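You operate a simulated robot arm through the tools that you are given. There is no shell and no other tool.

You are at the controls of a simulated robot arm. One attempt, no reset.

TASK
Plug and lock both sockets and pump the gauge into the green.

The check looks at the end state, three seconds after you hand in, the way a careful person would. Anything else that was tipped, shoved, dropped, spilled or broken makes it a failure.

THE ROBOT
A 7-joint arm with a two-finger parallel gripper, fixed in place. Base frame: the origin is on the floor under the middle of its stand, x ahead of it, y to its left, z up; the work surface is at about z = 86. Readings come in cm, rad, newtons and seconds.
With the tool pointing down near the work surface it reaches from about 38 to 80 cm from the base axis. Its first joint turns from -2.496 to 2.496 rad. Payload 3 kg.
The tool frame sits at the grasp point between the pads (the TCP): z along the fingers, y along the line on which they close. The tips reach 3 cm beyond it. The gripper opens to 11 cm. The fingers are 2 cm wide and 1 cm thick; the gripper's body (4.8 by 11.2 cm) begins 5.5 cm behind the TCP.
Orientation is that of the tool frame in the base frame, as [roll, pitch, yaw] about the fixed x, y, z axes, in that order (R = Rz(yaw) Ry(pitch) Rx(roll)). With the fingers straight down and closing along the base's y, the tool's x points along the base's -x, its y along +y and its z along -z.

THE INTERFACE
- The arm moves only by the tool nudge_tool. Its argument "steps" is text: rows parted by semicolons, each of 7 numbers parted by spaces: the turn, a rotation vector about the tool's x, y, z in units of 45 degrees (1.0 is 45 degrees), then the shift along the tool's x, y, z in units of 500 mm (1.0 is 500 mm), then the finger opening in cm, from 0 to 11. In form: ax ay az x y z grip; .... A call has 1 to 20 rows; each row is the pose to reach, as a shift and turn from the pose commanded when the call began, along the tool's axes at that moment. A call with a number of a shift or a turn outside -1 to 1 is refused whole. Each row takes 0.2 s and may step no farther than 5 cm and 0.15 rad from the row before; otherwise, or with a gripper value out of range, the whole call is refused. Where a pose cannot be reached the arm comes as near as it can. A force on the tool above 90 N (or 10 N above the force at the start of the call, whichever is more), or a blocked arm, ends the call early, and 0.2 s more pass. The fingers move at their own pace (about 15.3 cm/s each) and stop on an object; they squeeze with about 24 N. The grip force told is the motor's: it shows also when the fingers shut on nothing. Time passes only in rows, and 0.2 s behind the last, so rows that repeat a pose let the fingers close. The reply holds the time, the measured pose of the TCP, the force on the tool along the base axes, the opening and the grip force, in the units named above and with some noise, with the torque about the TCP (base axes, N m) and any sound that the robot's microphone picked up, and new pictures: "pictures" is both (left out), scene, wrist or none.
- Cameras (640 x 400 px; columns grow to the right, rows downward): "scene" is fixed at [5.44, -64.8, 145.86]; the picture's right is [0.90, -0.45, 0.00], its down [-0.18, -0.37, -0.91] and it looks along [0.41, 0.81, -0.41] (base axes); focal length 367 px, centre (320, 200). "wrist" rides on the gripper at [7.2, 1.7, -10.3] in the tool frame; the picture's right is [-0.23, 0.97, 0.00], its down [-0.76, -0.18, -0.62] and it looks along [-0.61, -0.14, 0.78] (tool axes); focal length 222 px, centre (320, 200). There is no depth. A picture from a camera that has moved, and an enlarged one, comes with that camera's place and axes in the base frame and with its lens. The place of the scene camera against the robot may be out by one fixed shift of up to 2.5 cm in any direction.
- move_column(by): moves the trunk up (or, below 0, down) by that many cm; the arm rides with it, the base frame stays. It gives what a move gives, with no picture.
- close_up(camera, box): a new picture of the part [left, top, right, bottom] of that camera's present view, enlarged. It takes no simulated time.
- hand_in(): hands the job in; it is judged then, once.

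Nothing tells you positions but the pictures and the camera data. Unless the task says otherwise, let go and move clear before handing in.

The tools are called after ">>>" as name(argument=value, ...) on one line, values as JSON. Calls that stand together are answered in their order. nudge_tool: Moves the arm, as the interface text tells. Its arguments: {"type":"object","properties":{"steps":{"type":"string"},"pictures":{"type":"string","enum":["both","scene","wrist","none"]}},"required":["steps"]} The other tools are called the same way: move_column (by) moves the trunk up or down; close_up (camera, box) takes an enlarged picture of a part of a camera's view; hand_in () hands the job in.

At the start:

```text
time: 0.0
tcp_pos: [48.76, -7.78, 121.41]
ee_rot: [3.141, 0.002, -3.141]
wrist_force: [0.7, 0.0, 0.7]
wrist_torque: [0.01, 0.0, -0.02]
grip_width: 11.0
grasp_force: 0.0
trunk travel left (down, up): [-42.5, 6.5]
```

scene: 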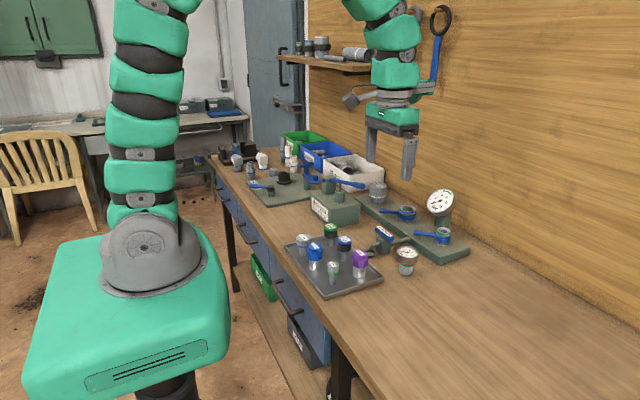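
wrist: 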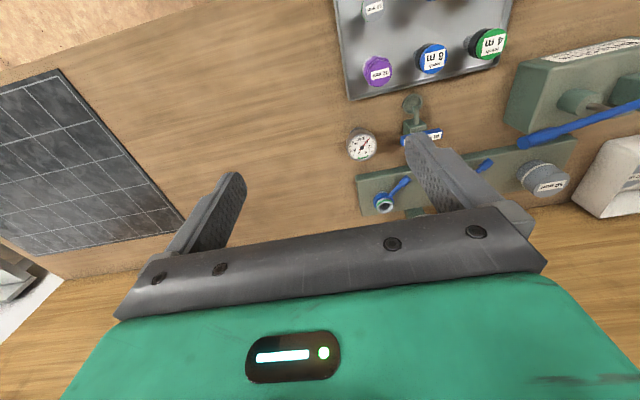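

I see a workbench with a tray of capped plugs, a manifold with two blue-levered sockets, gauges, and a pump with a blue lever. I'll look closer before moving.

>>> close_up(camera="scene", box=[280, 210, 400, 300])

>>> close_up(camera="scene", box=[350, 180, 480, 280])

>>> close_up(camera="scene", box=[240, 130, 400, 230])

>>> close_up(camera="wrist", box=[330, 0, 640, 220])

```text
4.44 times, centred on (340, 255) of scene
camera zoom: at [5.44, -64.8, 145.86], right [0.9, -0.45, 0.0], down [-0.18, -0.37, -0.91], along [0.41, 0.81, -0.41], focal length 1631 px, centre (231, -44)
```

zoom: 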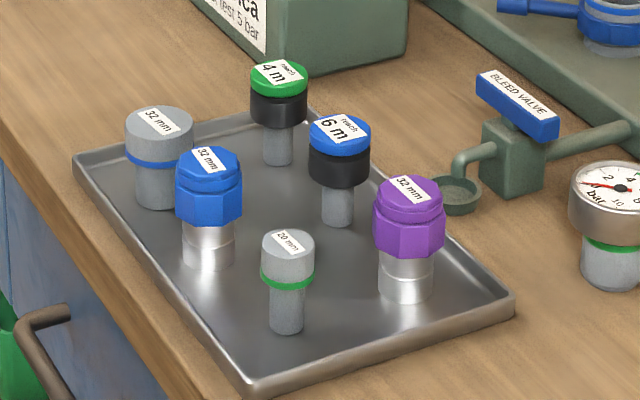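

```text
4.00 times, centred on (415, 230) of scene
camera zoom: at [5.44, -64.8, 145.86], right [0.9, -0.45, 0.0], down [-0.18, -0.37, -0.91], along [0.41, 0.81, -0.41], focal length 1468 px, centre (-60, 80)
```

zoom: 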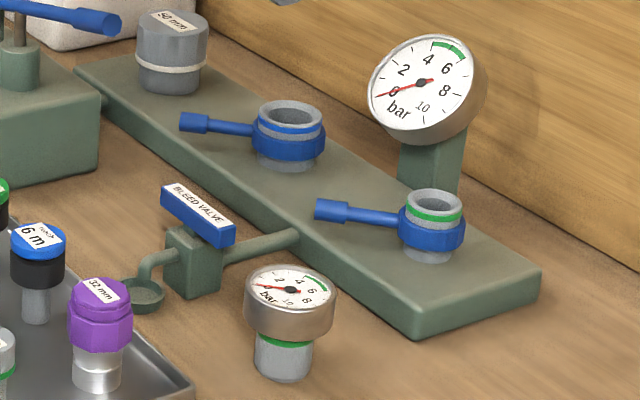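

```text
4.00 times, centred on (320, 180) of scene
camera zoom: at [5.44, -64.8, 145.86], right [0.9, -0.45, 0.0], down [-0.18, -0.37, -0.91], along [0.41, 0.81, -0.41], focal length 1468 px, centre (320, 280)
```

zoom: 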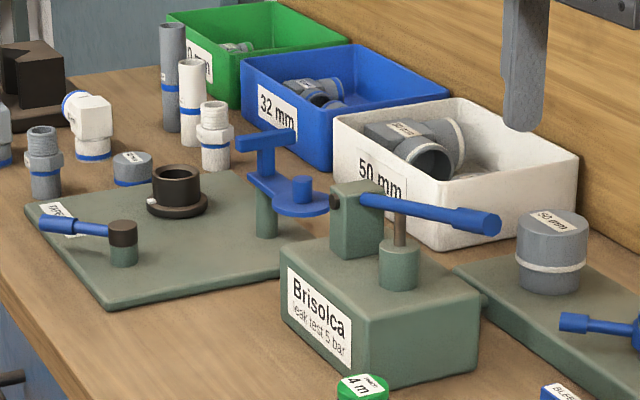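

```text
1.82 times, centred on (485, 110) of wrist
camera zoom: at [41.54, -6.09, 131.75], right [0.23, 0.97, 0.0], down [0.76, -0.18, 0.62], along [0.61, -0.14, -0.78], focal length 404 px, centre (20, 364)
```

zoom: 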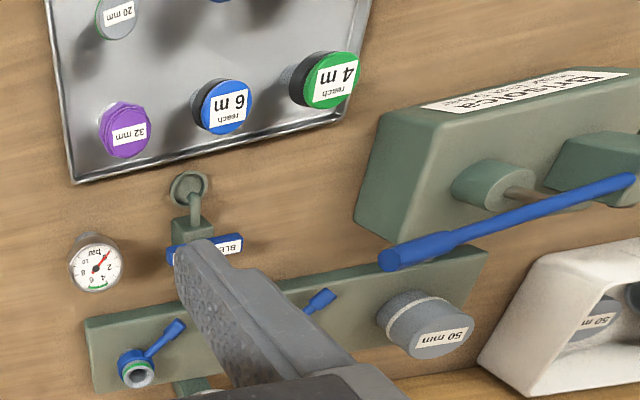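

The tray holds candidate plugs (grey 20 mm with a green band, grey 32 mm with a blue band, and others), and the manifold has a blue-banded and a green-banded socket with lock levers. I'll shift the arm sideways to get more wrist views and triangulate.

>>> nudge_tool(steps="0 0 0 0 0.1 0 11; 0 0 0 0 0.2 0 11; 0 0 0 0 0.3 0 11; 0 0 0 0 0.4 0 11", pictures="wrist")

```text
time: 1.0
tcp_pos: [48.87, 12.37, 121.58]
ee_rot: [3.14, 0.0, -3.141]
wrist_force: [1.1, -1.2, -0.3]
wrist_torque: [0.04, 0.0, 0.02]
grip_width: 10.99
grasp_force: 0.1
trunk travel left (down, up): [-42.5, 6.5]
camera wrist: at [41.65, 14.11, 131.85], right [0.23, 0.97, 0.0], down [0.76, -0.18, 0.62], along [0.61, -0.14, -0.78], focal length 222 px, centre (320, 200)
```

wrist: 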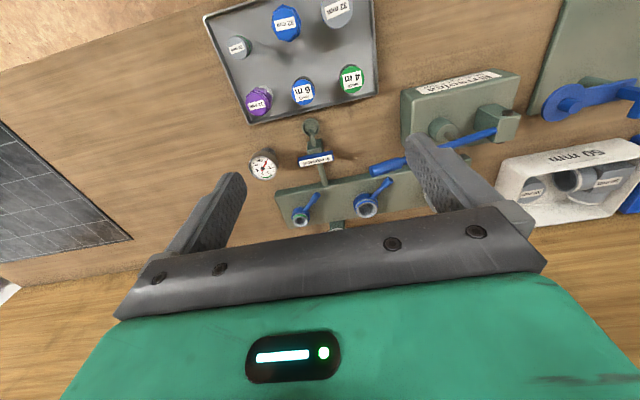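

>>> close_up(camera="wrist", box=[200, 0, 380, 112])

>>> close_up(camera="wrist", box=[240, 110, 440, 235])

>>> close_up(camera="wrist", box=[360, 50, 540, 162])

>>> close_up(camera="wrist", box=[480, 60, 640, 240])

```text
3.56 times, centred on (290, 56) of wrist
camera zoom: at [41.65, 14.11, 131.85], right [0.23, 0.97, 0.0], down [0.76, -0.18, 0.62], along [0.61, -0.14, -0.78], focal length 790 px, centre (427, 712)
```

zoom: 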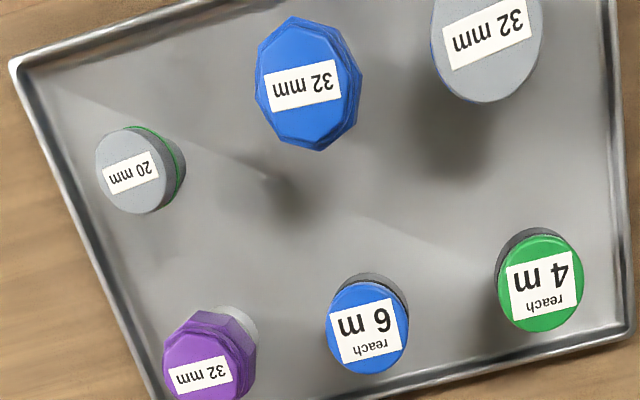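

```text
3.20 times, centred on (340, 172) of wrist
camera zoom: at [41.65, 14.11, 131.85], right [0.23, 0.97, 0.0], down [0.76, -0.18, 0.62], along [0.61, -0.14, -0.78], focal length 711 px, centre (256, 288)
```

zoom: 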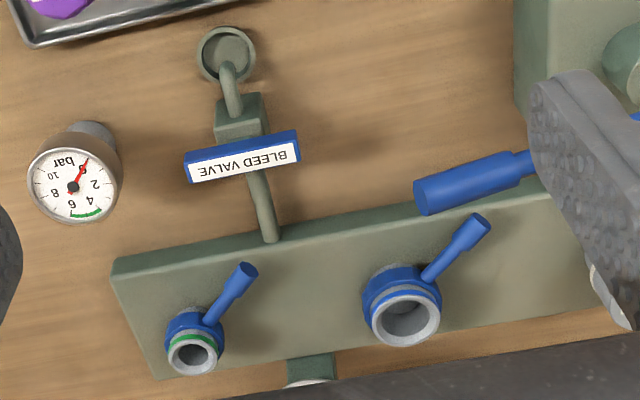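

```text
3.56 times, centred on (450, 106) of wrist
camera zoom: at [41.65, 14.11, 131.85], right [0.23, 0.97, 0.0], down [0.76, -0.18, 0.62], along [0.61, -0.14, -0.78], focal length 790 px, centre (-142, 534)
```

zoom: 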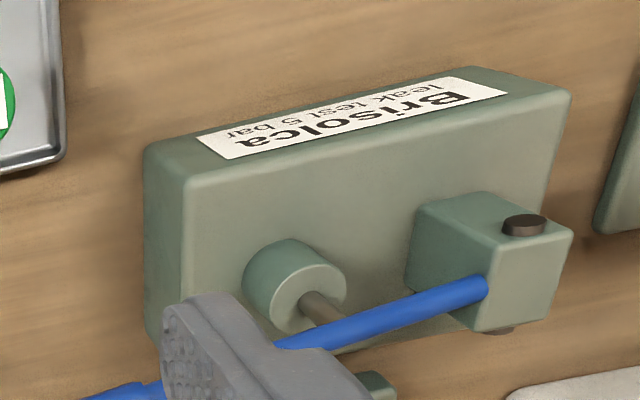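

```text
2.22 times, centred on (560, 150) of wrist
camera zoom: at [41.65, 14.11, 131.85], right [0.23, 0.97, 0.0], down [0.76, -0.18, 0.62], along [0.61, -0.14, -0.78], focal length 494 px, centre (-213, 311)
```

zoom: 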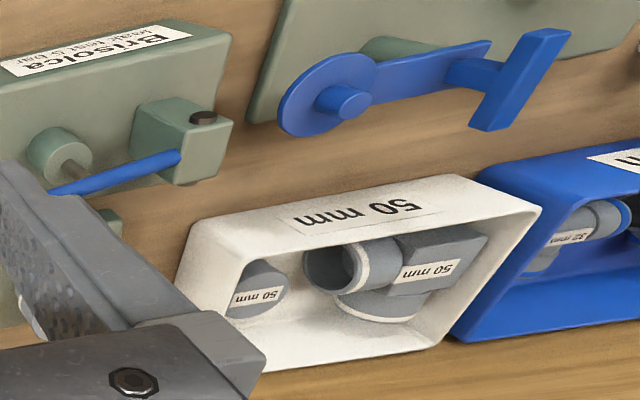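

The bleed valve handle lies across its pipe, so it looks closed. I place the green-banded socket near (76.8, 1.0) and the blue-banded one near (76.7, 16.8), with the plugs in the tray at x 41–50. I'll take tight close-ups of plugs, sockets and gauge to pick the right ones.

>>> close_up(camera="scene", box=[300, 225, 340, 290])

>>> close_up(camera="scene", box=[395, 195, 445, 230])

>>> close_up(camera="scene", box=[425, 185, 475, 255])

>>> close_up(camera="scene", box=[310, 170, 380, 230])

```text
6.15 times, centred on (320, 258) of scene
camera zoom: at [5.44, -64.8, 145.86], right [0.9, -0.45, 0.0], down [-0.18, -0.37, -0.91], along [0.41, 0.81, -0.41], focal length 2258 px, centre (320, -154)
```

zoom: 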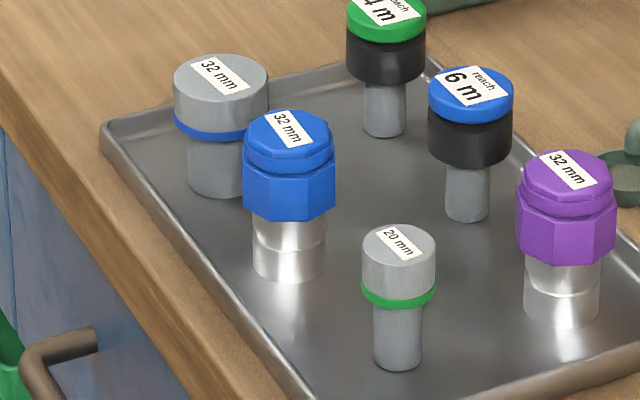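

```text
11.43 times, centred on (420, 212) of scene
camera zoom: at [5.44, -64.8, 145.86], right [0.9, -0.45, 0.0], down [-0.18, -0.37, -0.91], along [0.41, 0.81, -0.41], focal length 4193 px, centre (-823, 57)
```

zoom: 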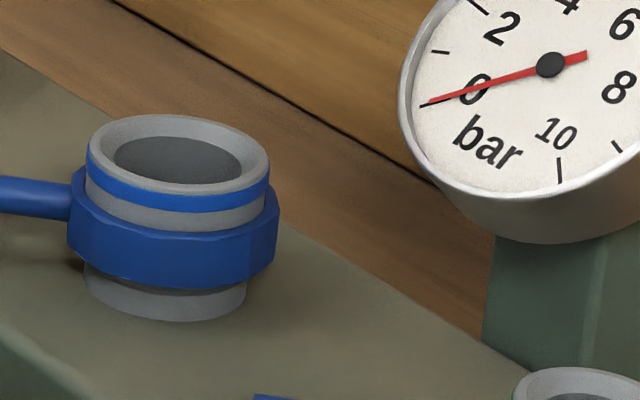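

```text
5.71 times, centred on (450, 220) of scene
camera zoom: at [5.44, -64.8, 145.86], right [0.9, -0.45, 0.0], down [-0.18, -0.37, -0.91], along [0.41, 0.81, -0.41], focal length 2097 px, centre (-423, 86)
```

zoom: 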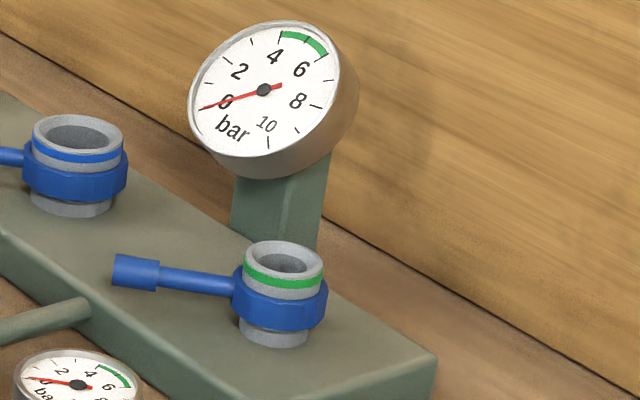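

```text
6.67 times, centred on (345, 200) of scene
camera zoom: at [5.44, -64.8, 145.86], right [0.9, -0.45, 0.0], down [-0.18, -0.37, -0.91], along [0.41, 0.81, -0.41], focal length 2446 px, centre (153, 200)
```

zoom: 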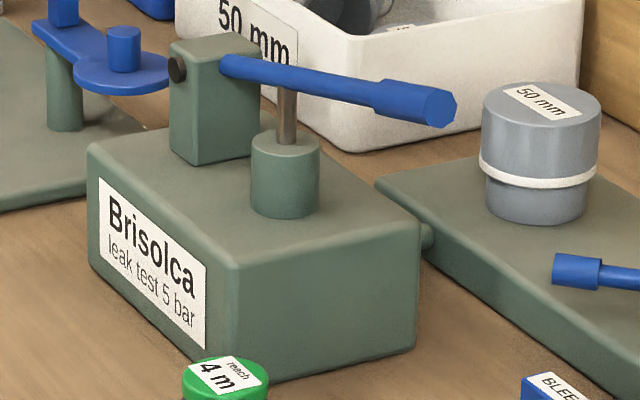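

The grey 20 mm (green band) and grey 32 mm (blue band) plugs match the installed grey 50 mm plug and the socket bands, so those are the two to use. The pump lever runs along y at x≈60 with its handle end near (60, 18, 103). I'll come down over the 20 mm plug for a better look.

>>> nudge_tool(steps="0 0 0 0.0155 -0.0435 0.0624 8; 0 0 0 0.031 -0.087 0.1248 7; 0 0 0 0.0464 -0.1304 0.1872 6; 0 0 0 0.0619 -0.1739 0.2496 6; 0 0 0 0.0774 -0.2174 0.312 6; 0 0 0 0.0774 -0.2174 0.312 6", pictures="both")

```text
time: 2.4
tcp_pos: [44.96, 1.33, 105.91]
ee_rot: [-3.141, -0.001, -3.141]
wrist_force: [-0.3, 0.6, -0.5]
wrist_torque: [0.01, 0.03, 0.02]
grip_width: 5.99
grasp_force: 0.0
trunk travel left (down, up): [-42.5, 6.5]
camera wrist: at [37.85, 3.08, 116.26], right [0.23, 0.97, 0.0], down [0.76, -0.18, 0.62], along [0.61, -0.14, -0.78], focal length 222 px, centre (320, 200)
```

scene: 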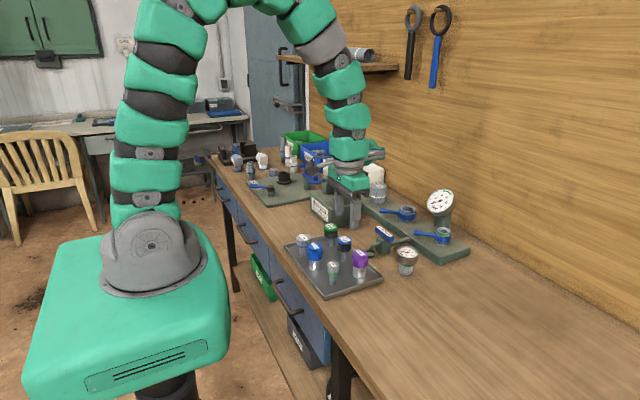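
wrist: 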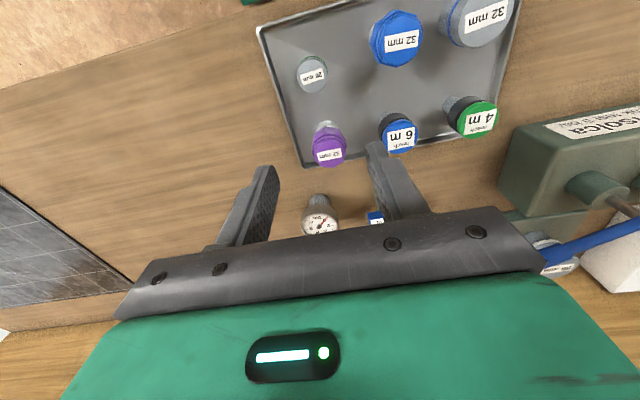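

>>> close_up(camera="wrist", box=[270, 40, 360, 110])

>>> close_up(camera="wrist", box=[360, 0, 520, 100])

>>> close_up(camera="scene", box=[285, 190, 405, 290])

```text
5.71 times, centred on (315, 75) of wrist
camera zoom: at [37.85, 3.08, 116.26], right [0.23, 0.97, 0.0], down [0.76, -0.18, 0.62], along [0.61, -0.14, -0.78], focal length 1269 px, centre (349, 914)
```

zoom: 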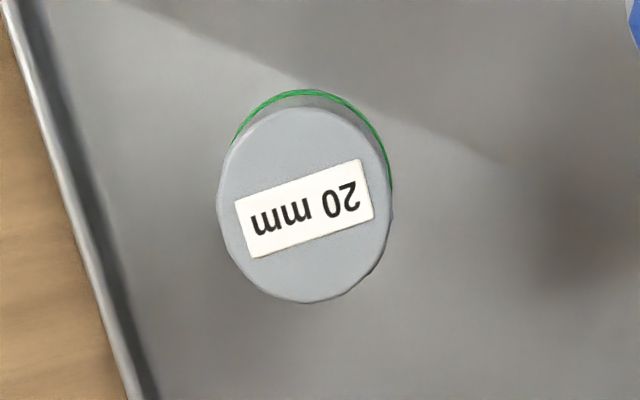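

```text
4.00 times, centred on (440, 50) of wrist
camera zoom: at [37.85, 3.08, 116.26], right [0.23, 0.97, 0.0], down [0.76, -0.18, 0.62], along [0.61, -0.14, -0.78], focal length 888 px, centre (-160, 800)
```

zoom: 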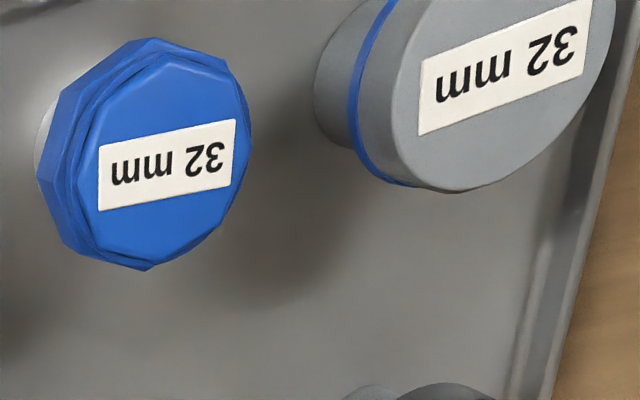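

```text
4.00 times, centred on (345, 240) of scene
camera zoom: at [5.44, -64.8, 145.86], right [0.9, -0.45, 0.0], down [-0.18, -0.37, -0.91], along [0.41, 0.81, -0.41], focal length 1468 px, centre (220, 40)
```

zoom: 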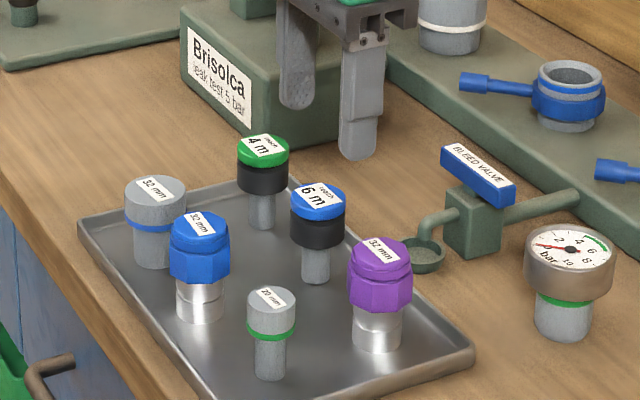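

The 20 mm plug is at about (41.5, 1.5), with its top near z 92.2 and its head about 3 cm across. I'll move directly above it with a 6 cm opening and check alignment.

>>> nudge_tool(steps="0 0 0 0.035 0.001 0.08 6; 0 0 0 0.0684 0.0016 0.14 6; 0 0 0 0.0684 0.0016 0.178 6; 0 0 0 0.0684 0.0016 0.178 6", pictures="both")

```text
time: 3.4
tcp_pos: [41.76, 1.45, 96.8]
ee_rot: [-3.141, 0.001, 3.141]
wrist_force: [0.3, -0.2, 0.4]
wrist_torque: [-0.01, 0.0, 0.0]
grip_width: 6.0
grasp_force: 0.0
trunk travel left (down, up): [-42.5, 6.5]
camera wrist: at [34.49, 3.16, 107.19], right [0.23, 0.97, 0.0], down [0.76, -0.18, 0.62], along [0.61, -0.14, -0.78], focal length 222 px, centre (320, 200)
```

scene: 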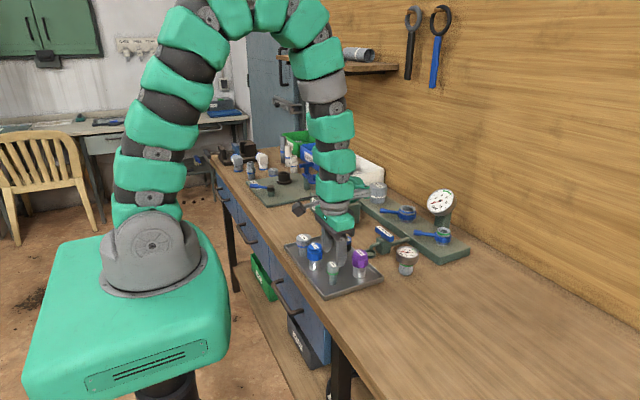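
wrist: 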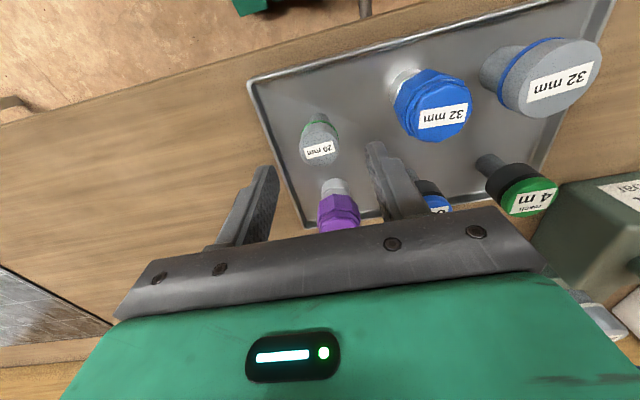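

>>> close_up(camera="wrist", box=[280, 100, 360, 170])

>>> close_up(camera="scene", box=[285, 210, 385, 290])

```text
5.71 times, centred on (320, 135) of wrist
camera zoom: at [34.49, 3.16, 107.19], right [0.23, 0.97, 0.0], down [0.76, -0.18, 0.62], along [0.61, -0.14, -0.78], focal length 1269 px, centre (320, 571)
```

zoom: 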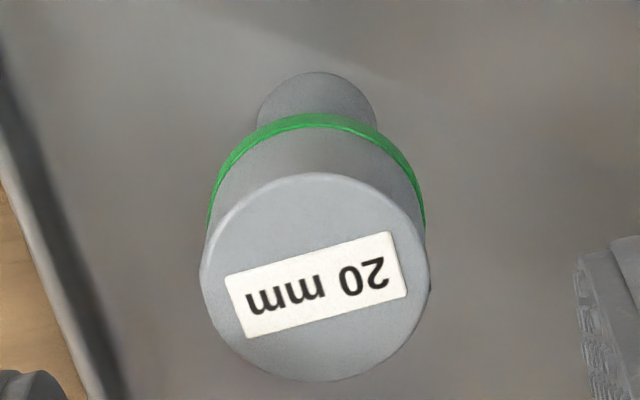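

```text
5.00 times, centred on (335, 250) of scene
camera zoom: at [5.44, -64.8, 145.86], right [0.9, -0.45, 0.0], down [-0.18, -0.37, -0.91], along [0.41, 0.81, -0.41], focal length 1835 px, centre (245, -50)
```

zoom: 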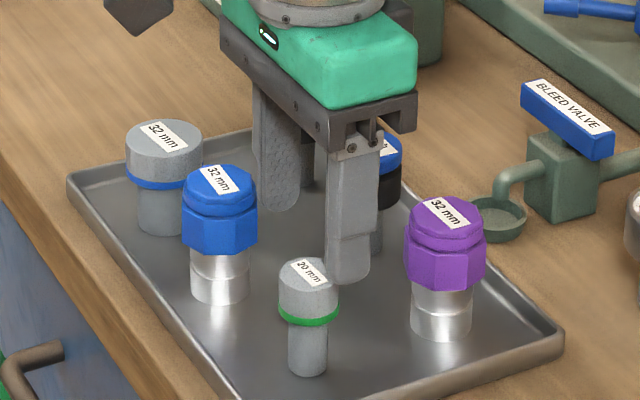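

The gripper is well aligned over the plug. I'll descend so the tips sit just above the bottom of the head, then close.

>>> nudge_tool(steps="0 0 0 0.002 0 0.04 6; 0 0 0 0.002 0 0.074 6; 0 0 0 0.002 0 0.074 6; 0 0 0 0.002 0 0.074 0; 0 0 0 0.002 0 0.074 0; 0 0 0 0.002 0 0.074 0", pictures="both")

```text
time: 4.8
tcp_pos: [41.5, 1.69, 93.3]
ee_rot: [-3.14, 0.001, 3.141]
wrist_force: [0.6, -0.4, -0.3]
wrist_torque: [0.0, 0.01, 0.05]
grip_width: 2.81
grasp_force: 23.9
trunk travel left (down, up): [-42.5, 6.5]
camera wrist: at [34.26, 3.27, 103.59], right [0.23, 0.97, 0.0], down [0.76, -0.18, 0.62], along [0.61, -0.14, -0.78], focal length 222 px, centre (320, 200)
```

scene: 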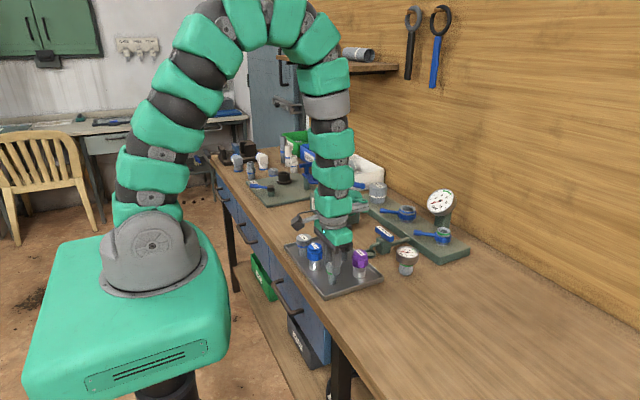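
wrist: 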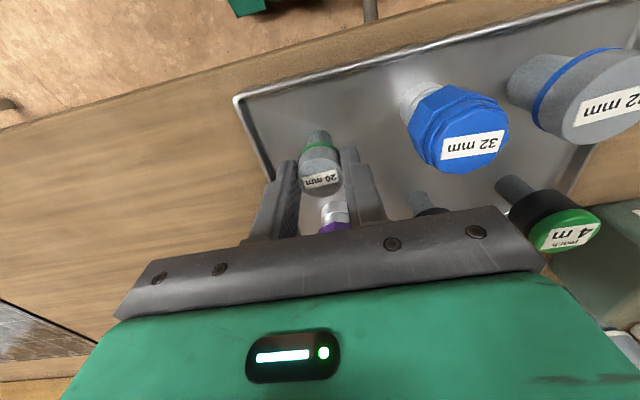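

>>> close_up(camera="wrist", box=[270, 110, 390, 220])

>>> close_up(camera="scene", box=[300, 220, 370, 290])

```text
3.64 times, centred on (330, 165) of wrist
camera zoom: at [34.26, 3.27, 103.59], right [0.23, 0.97, 0.0], down [0.76, -0.18, 0.62], along [0.61, -0.14, -0.78], focal length 808 px, centre (284, 327)
```

zoom: 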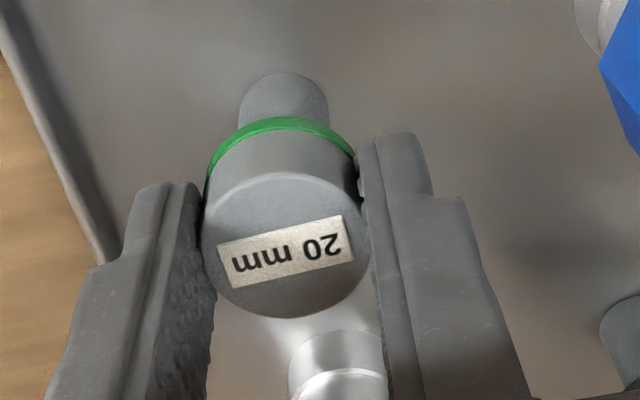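

```text
5.71 times, centred on (335, 255) of scene
camera zoom: at [5.44, -64.8, 145.86], right [0.9, -0.45, 0.0], down [-0.18, -0.37, -0.91], along [0.41, 0.81, -0.41], focal length 2097 px, centre (234, -114)
```

zoom: 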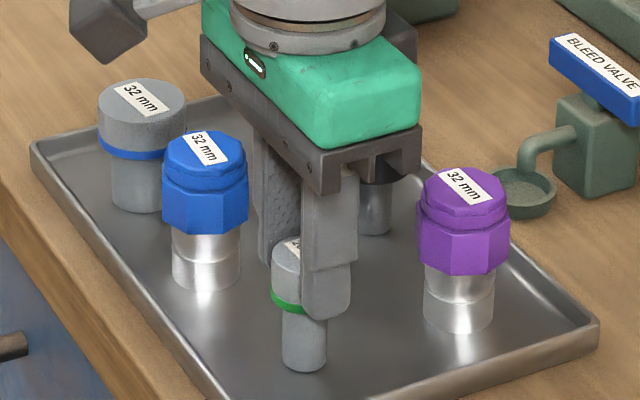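

The plug is gripped and centred (opening 2.81 cm). I'll lift it straight up and carry it high over the tray to above the green-banded socket.

>>> nudge_tool(steps="0 0 0 0 0 -0.03 0; 0 0 0 0 0 -0.1 0; 0 0 0 0 0 -0.18 0; 0 0 0 0 0 -0.26 0; 0 0 0 -0.06 0 -0.26 0; 0 0 0 -0.14 -0.002 -0.26 0; 0 0 0 -0.23 -0.004 -0.26 0; 0 0 0 -0.32 -0.006 -0.26 0; 0 0 0 -0.41 -0.008 -0.26 0; 0 0 0 -0.5 -0.01 -0.26 0; 0 0 0 -0.58 -0.01 -0.26 0; 0 0 0 -0.65 -0.01 -0.26 0; 0 0 0 -0.69 -0.01 -0.26 0; 0 0 0 -0.706 -0.01 -0.26 0; 0 0 0 -0.706 -0.01 -0.26 0", pictures="both")

```text
time: 8.0
tcp_pos: [76.68, 1.05, 106.28]
ee_rot: [3.14, 0.001, -3.141]
wrist_force: [0.0, -0.7, 0.6]
wrist_torque: [0.01, 0.03, -0.01]
grip_width: 2.84
grasp_force: 23.9
trunk travel left (down, up): [-42.5, 6.5]
camera wrist: at [69.51, 2.61, 116.65], right [0.23, 0.97, 0.0], down [0.76, -0.18, 0.62], along [0.61, -0.14, -0.78], focal length 222 px, centre (320, 200)
```

scene: 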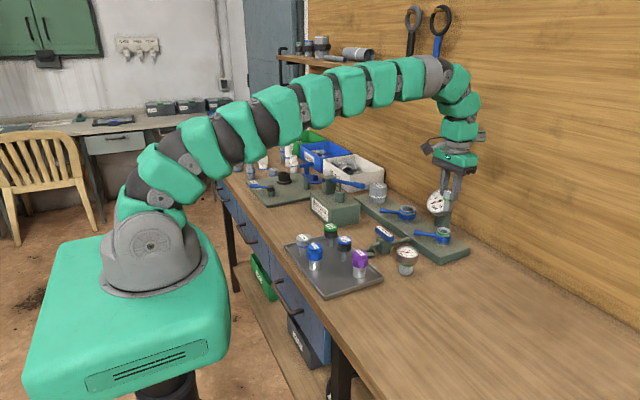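
wrist: 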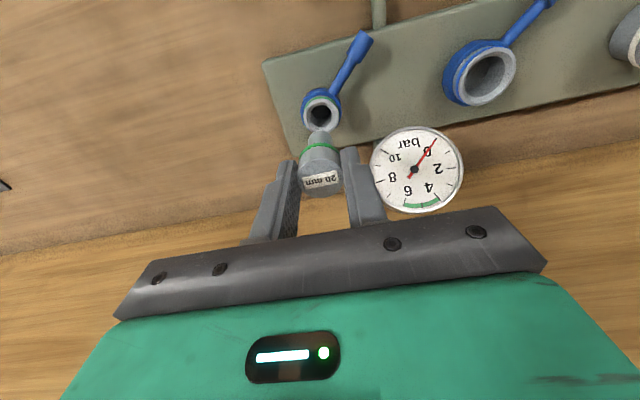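

>>> close_up(camera="wrist", box=[270, 60, 390, 200])

>>> close_up(camera="scene", box=[390, 130, 490, 260])

>>> close_up(camera="wrist", box=[260, 0, 600, 200])

```text
2.86 times, centred on (330, 130) of wrist
camera zoom: at [69.51, 2.61, 116.65], right [0.23, 0.97, 0.0], down [0.76, -0.18, 0.62], along [0.61, -0.14, -0.78], focal length 635 px, centre (291, 400)
```

zoom: 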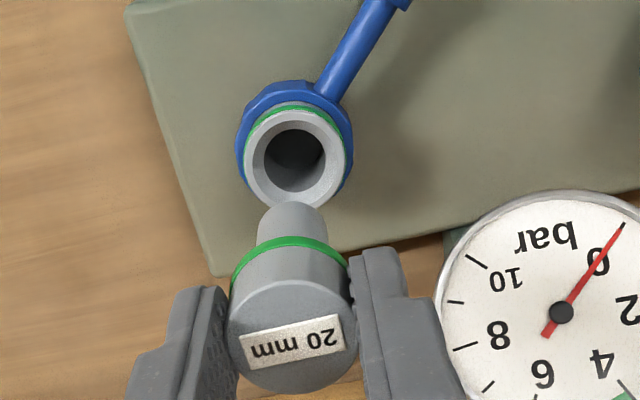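

```text
3.08 times, centred on (440, 195) of scene
camera zoom: at [5.44, -64.8, 145.86], right [0.9, -0.45, 0.0], down [-0.18, -0.37, -0.91], along [0.41, 0.81, -0.41], focal length 1129 px, centre (-49, 215)
```

zoom: 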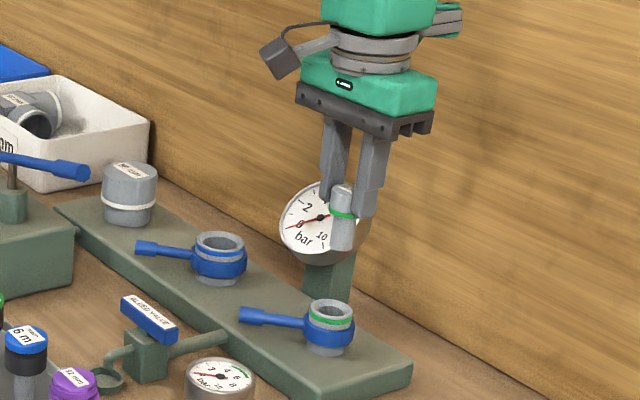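

```text
1.88 times, centred on (430, 100) of wrist
camera zoom: at [69.51, 2.61, 116.65], right [0.23, 0.97, 0.0], down [0.76, -0.18, 0.62], along [0.61, -0.14, -0.78], focal length 418 px, centre (113, 388)
```

zoom: 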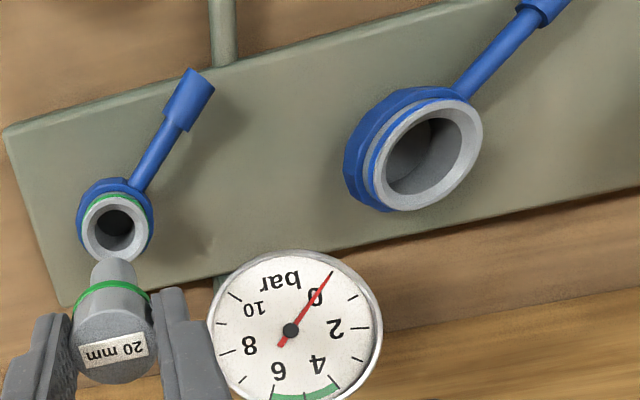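

The socket mouth is chamfered and nearly under the plug, offset about 0.15 cm in x. I'll lower to just above the rim and re-check alignment from both cameras.

>>> nudge_tool(steps="0 0 0 -0.003 0 0.05 0; 0 0 0 -0.003 0 0.1 0; 0 0 0 -0.003 0 0.136 0; 0 0 0 -0.003 0 0.136 0", pictures="both")

>>> close_up(camera="wrist", box=[270, 100, 390, 220])

>>> close_up(camera="scene", box=[415, 180, 475, 250])

```text
time: 9.0
tcp_pos: [76.8, 0.9, 99.28]
ee_rot: [-3.141, -0.002, 3.141]
wrist_force: [1.4, -0.6, -0.1]
wrist_torque: [-0.03, 0.01, -0.03]
grip_width: 2.84
grasp_force: 24.0
trunk travel left (down, up): [-42.5, 6.5]
camera wrist: at [69.7, 2.64, 109.66], right [0.23, 0.97, 0.0], down [0.76, -0.18, 0.62], along [0.61, -0.14, -0.78], focal length 222 px, centre (320, 200)
```

scene: 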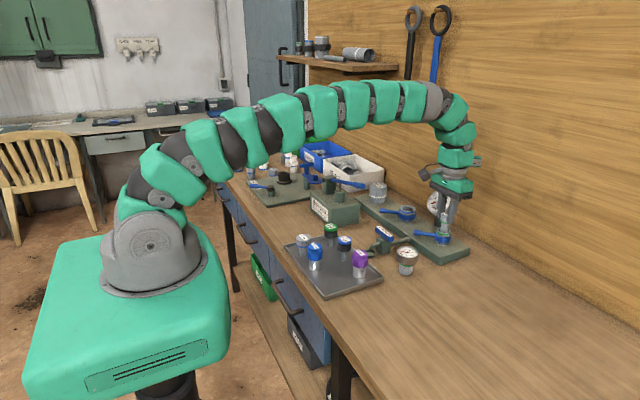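
wrist: 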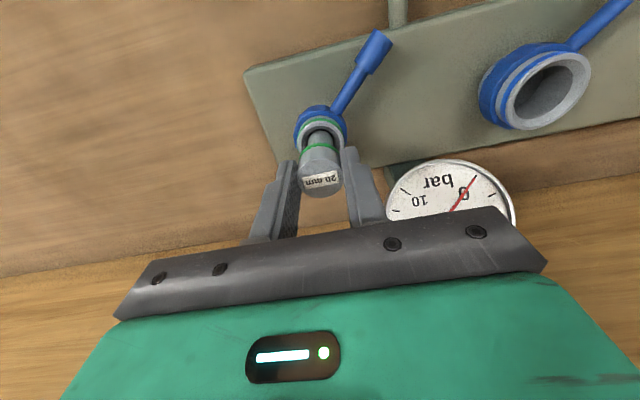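

```text
3.33 times, centred on (330, 160) of wrist
camera zoom: at [69.7, 2.64, 109.66], right [0.23, 0.97, 0.0], down [0.76, -0.18, 0.62], along [0.61, -0.14, -0.78], focal length 740 px, centre (287, 333)
```

zoom: 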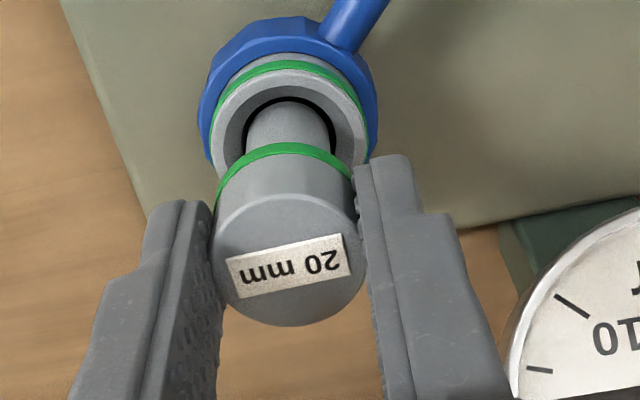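

```text
5.71 times, centred on (445, 215) of scene
camera zoom: at [5.44, -64.8, 145.86], right [0.9, -0.45, 0.0], down [-0.18, -0.37, -0.91], along [0.41, 0.81, -0.41], focal length 2097 px, centre (-394, 114)
```

zoom: 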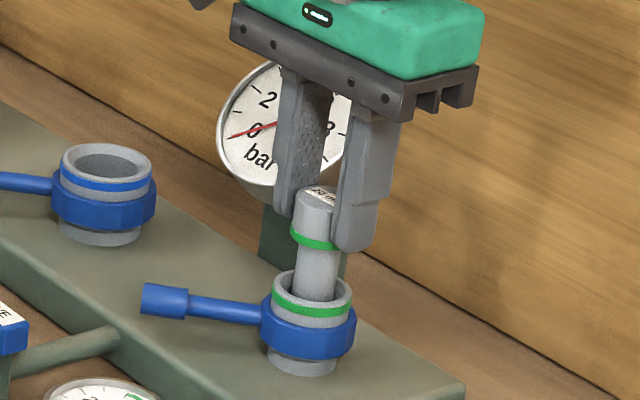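

The stem is aligned with the mouth in both views. I'll lower it into the socket in steps while watching the force.

>>> nudge_tool(steps="0 0 0 0 0 0.012 0; 0 0 0 0 0 0.024 0; 0 0 0 0 0 0.036 0; 0 0 0 0 0 0.046 0", pictures="scene")

>>> close_up(camera="scene", box=[415, 180, 475, 250])

```text
time: 10.0
tcp_pos: [76.91, 0.85, 97.0]
ee_rot: [-3.141, 0.001, 3.141]
wrist_force: [-0.1, 0.7, 0.0]
wrist_torque: [-0.01, -0.02, -0.01]
grip_width: 2.83
grasp_force: 24.1
trunk travel left (down, up): [-42.5, 6.5]
```

scene: 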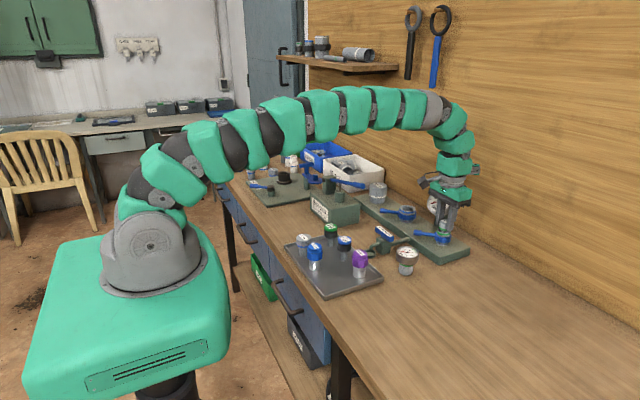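

```text
5.71 times, centred on (445, 215) of scene
camera zoom: at [5.44, -64.8, 145.86], right [0.9, -0.45, 0.0], down [-0.18, -0.37, -0.91], along [0.41, 0.81, -0.41], focal length 2097 px, centre (-394, 114)
```

zoom: 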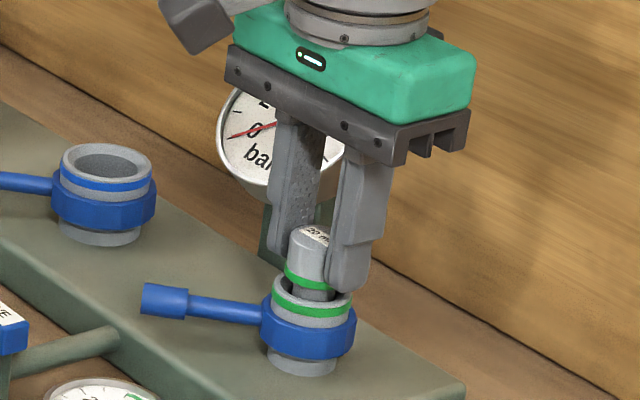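

It's going in freely. I'll continue down gently until seated.

>>> nudge_tool(steps="0 0 0 0 0 0.006 0; 0 0 0 0 0 0.012 0; 0 0 0 0 0 0.016 0; 0 0 0 0 0 0.02 0", pictures="scene")

>>> close_up(camera="scene", box=[415, 180, 475, 250])

>>> close_up(camera="wrist", box=[270, 100, 390, 220])

```text
time: 11.0
tcp_pos: [76.84, 1.06, 96.21]
ee_rot: [3.141, 0.004, 3.141]
wrist_force: [2.5, 0.5, 24.1]
wrist_torque: [0.01, -0.16, 0.02]
grip_width: 2.84
grasp_force: 23.8
trunk travel left (down, up): [-42.5, 6.5]
```

scene: 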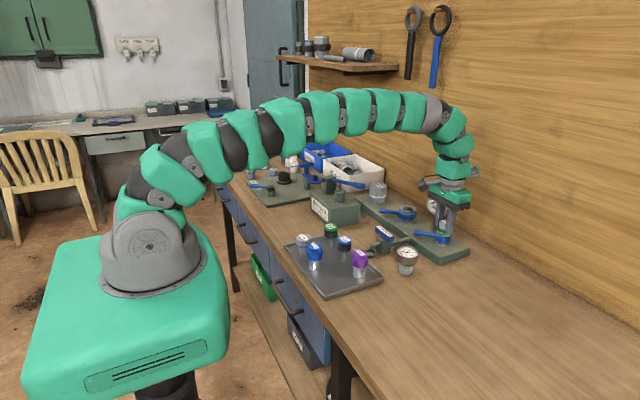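

```text
5.71 times, centred on (445, 215) of scene
camera zoom: at [5.44, -64.8, 145.86], right [0.9, -0.45, 0.0], down [-0.18, -0.37, -0.91], along [0.41, 0.81, -0.41], focal length 2097 px, centre (-394, 114)
```

zoom: 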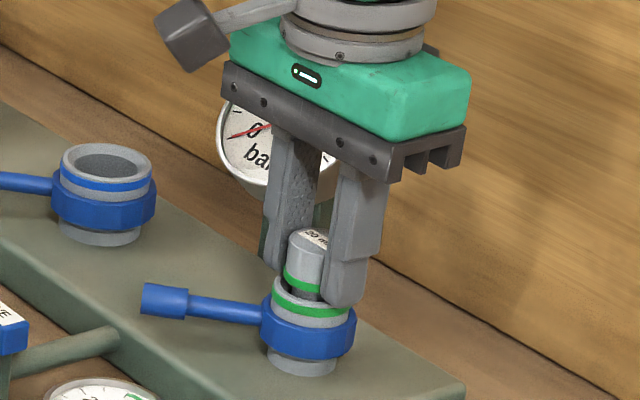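

```text
3.33 times, centred on (330, 160) of wrist
camera zoom: at [69.6, 2.64, 106.6], right [0.23, 0.97, 0.0], down [0.76, -0.18, 0.63], along [0.61, -0.14, -0.78], focal length 740 px, centre (287, 333)
```

zoom: 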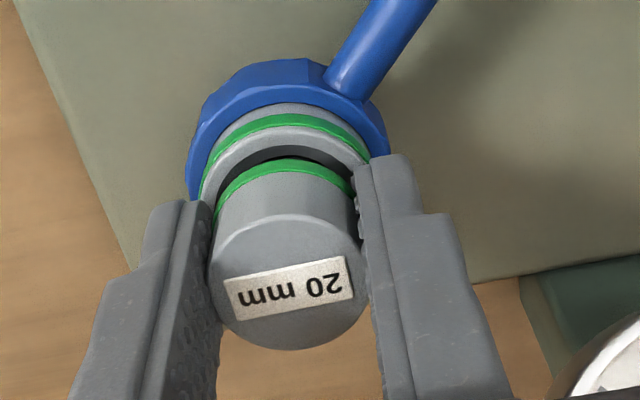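

About 24 N of contact with a small gap still showing, and the fingertips may be resting on the socket rim. I'll release, rise, close the fingers and look before pressing the plug from above.

>>> nudge_tool(steps="0 0 0 0 0 -0.002 5; 0 0 0 0 0 -0.002 5; 0 0 0 0 0 -0.03 5; 0 0 0 0 0 -0.08 5; 0 0 0 0 0 -0.12 2; 0 0 0 0 0 -0.12 0; 0 0 0 0 0 -0.12 0", pictures="both")

>>> close_up(camera="scene", box=[415, 180, 475, 250])

>>> close_up(camera="wrist", box=[270, 60, 390, 200])

```text
time: 12.6
tcp_pos: [76.82, 0.81, 101.97]
ee_rot: [3.141, -0.002, -3.14]
wrist_force: [0.5, 0.6, -0.2]
wrist_torque: [-0.03, 0.0, 0.03]
grip_width: 0.0
grasp_force: 24.4
trunk travel left (down, up): [-42.5, 6.5]
camera wrist: at [69.65, 2.55, 112.4], right [0.23, 0.97, 0.0], down [0.76, -0.18, 0.62], along [0.61, -0.14, -0.78], focal length 222 px, centre (320, 200)
```

scene: 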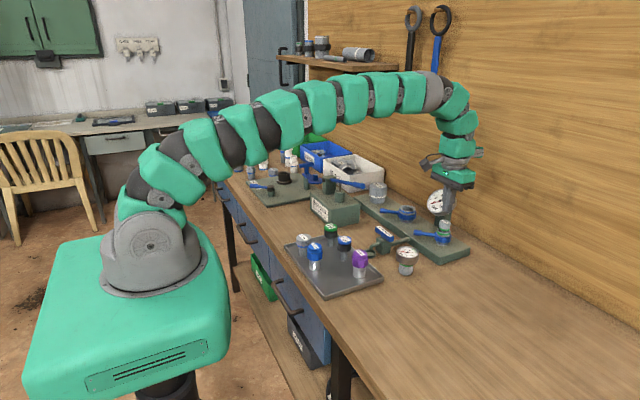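
wrist: 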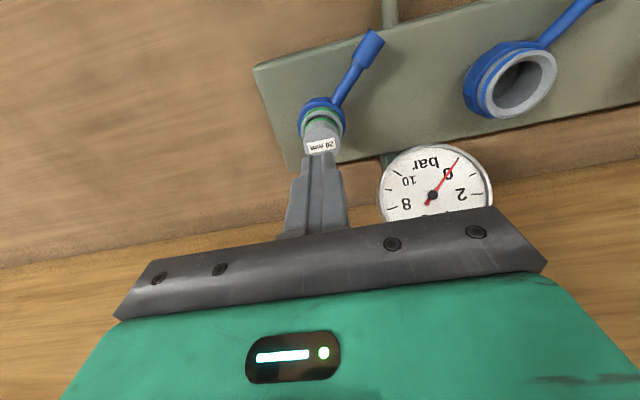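

```text
5.71 times, centred on (445, 215) of scene
camera zoom: at [5.44, -64.8, 145.86], right [0.9, -0.45, 0.0], down [-0.18, -0.37, -0.91], along [0.41, 0.81, -0.41], focal length 2097 px, centre (-394, 114)
```

zoom: 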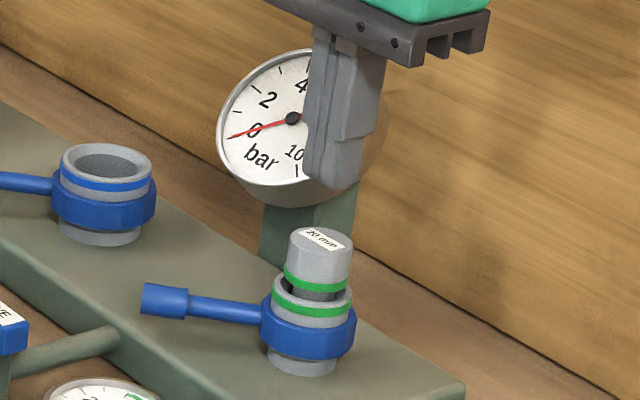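

```text
2.86 times, centred on (330, 130) of wrist
camera zoom: at [69.65, 2.55, 112.4], right [0.23, 0.97, 0.0], down [0.76, -0.18, 0.62], along [0.61, -0.14, -0.78], focal length 635 px, centre (291, 400)
```

zoom: 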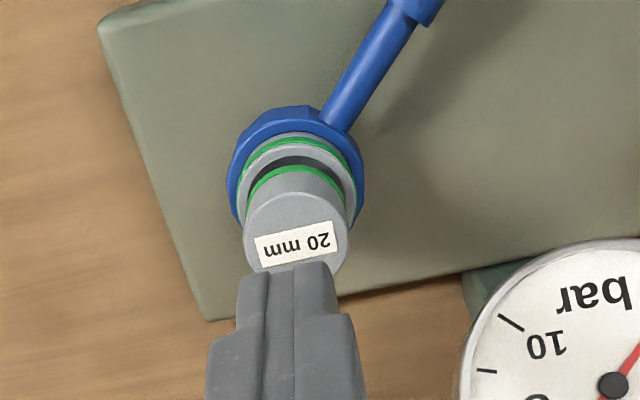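

The plug sits upright but still about 0.6 cm proud. I'll press it down from above with the closed fingers.

>>> nudge_tool(steps="0 0 0 0 0 0.05 0; 0 0 0 0 0 0.076 0; 0 0 0 0 0 0.082 0; 0 0 0 0 0 0.086 0; 0 0 0 0 0 0.09 0; 0 0 0 0 0 0.094 0", pictures="scene")

>>> close_up(camera="scene", box=[415, 180, 475, 250])

```text
time: 13.9
tcp_pos: [77.03, 1.09, 98.81]
ee_rot: [-3.14, 0.023, -3.139]
wrist_force: [-11.9, 2.4, 38.6]
wrist_torque: [0.06, 0.63, -0.01]
grip_width: 0.01
grasp_force: 23.8
trunk travel left (down, up): [-42.5, 6.5]
stopped in row 6: the force on the tool passed its limit at 95 N (the readings are from after the stop); the commanded pose is now the measured one
```

scene: 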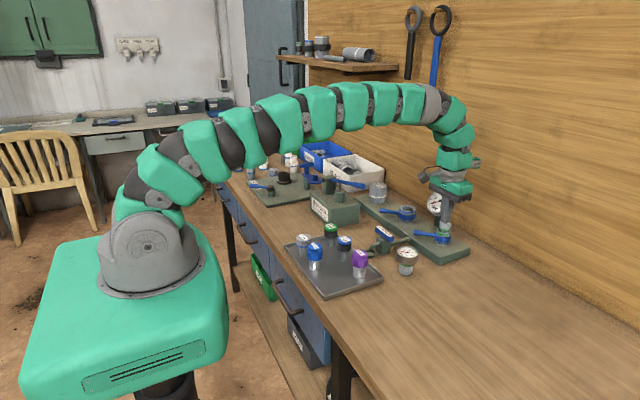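

```text
5.71 times, centred on (445, 215) of scene
camera zoom: at [5.44, -64.8, 145.86], right [0.9, -0.45, 0.0], down [-0.18, -0.37, -0.91], along [0.41, 0.81, -0.41], focal length 2097 px, centre (-394, 114)
```

zoom: 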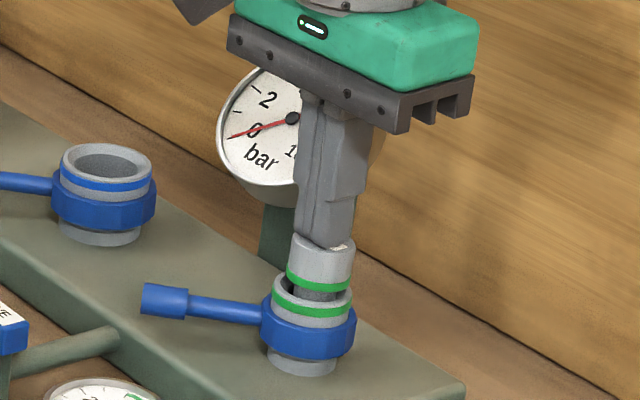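

The plug takes 95 N without moving further, so it appears bottomed out in its socket with the head slightly proud. I'll lift off, then look down into the still-empty blue socket to check the bore depth.

>>> nudge_tool(steps="0 0 0 0 0 -0.03 0; 0 0 0 0 0.06 -0.1 0; 0 0 0 0 0.14 -0.16 0; 0 0 0 0.03 0.22 -0.2 0; 0 0 0 0.06 0.3 -0.24 0; 0 0 0 0.06 0.3 -0.24 0", pictures="both")

>>> close_up(camera="scene", box=[390, 180, 480, 260])

>>> close_up(camera="wrist", box=[200, 40, 420, 180])

```text
time: 15.3
tcp_pos: [74.02, 16.14, 110.26]
ee_rot: [3.141, 0.014, 3.141]
wrist_force: [-0.1, 1.2, -0.4]
wrist_torque: [-0.05, -0.02, -0.01]
grip_width: 0.0
grasp_force: 24.2
trunk travel left (down, up): [-42.5, 6.5]
camera wrist: at [66.66, 17.95, 120.55], right [0.23, 0.97, 0.0], down [0.75, -0.18, 0.63], along [0.62, -0.14, -0.77], focal length 222 px, centre (320, 200)
```

scene: 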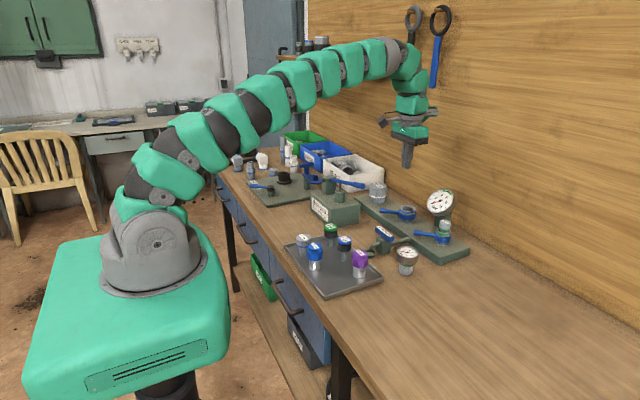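
wrist: 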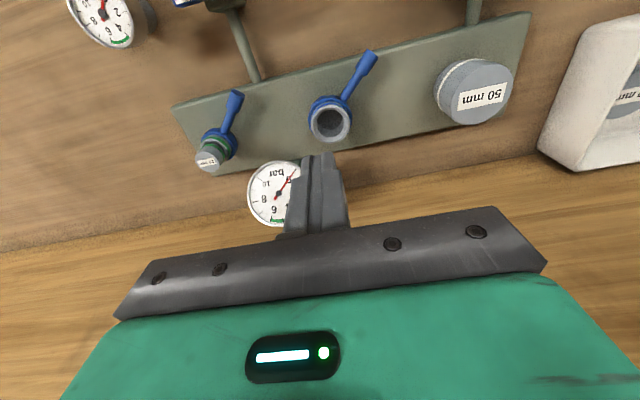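

```text
5.00 times, centred on (435, 220) of scene
camera zoom: at [5.44, -64.8, 145.86], right [0.9, -0.45, 0.0], down [-0.18, -0.37, -0.91], along [0.41, 0.81, -0.41], focal length 1835 px, centre (-255, 100)
```

zoom: 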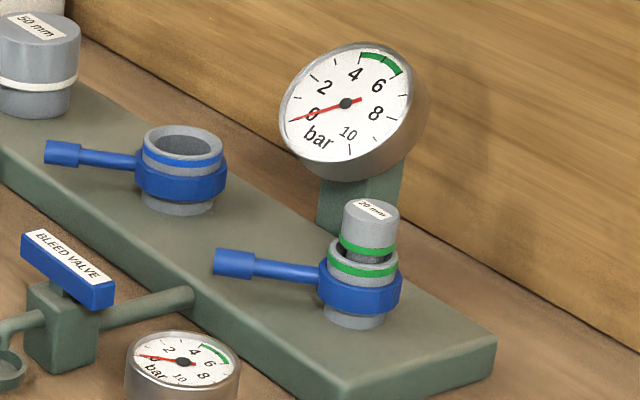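

```text
2.86 times, centred on (310, 110) of wrist
camera zoom: at [66.66, 17.95, 120.55], right [0.23, 0.97, 0.0], down [0.75, -0.18, 0.63], along [0.62, -0.14, -0.77], focal length 635 px, centre (349, 457)
```

zoom: 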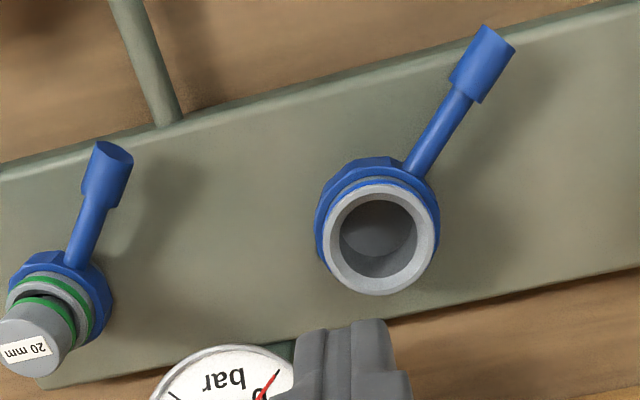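

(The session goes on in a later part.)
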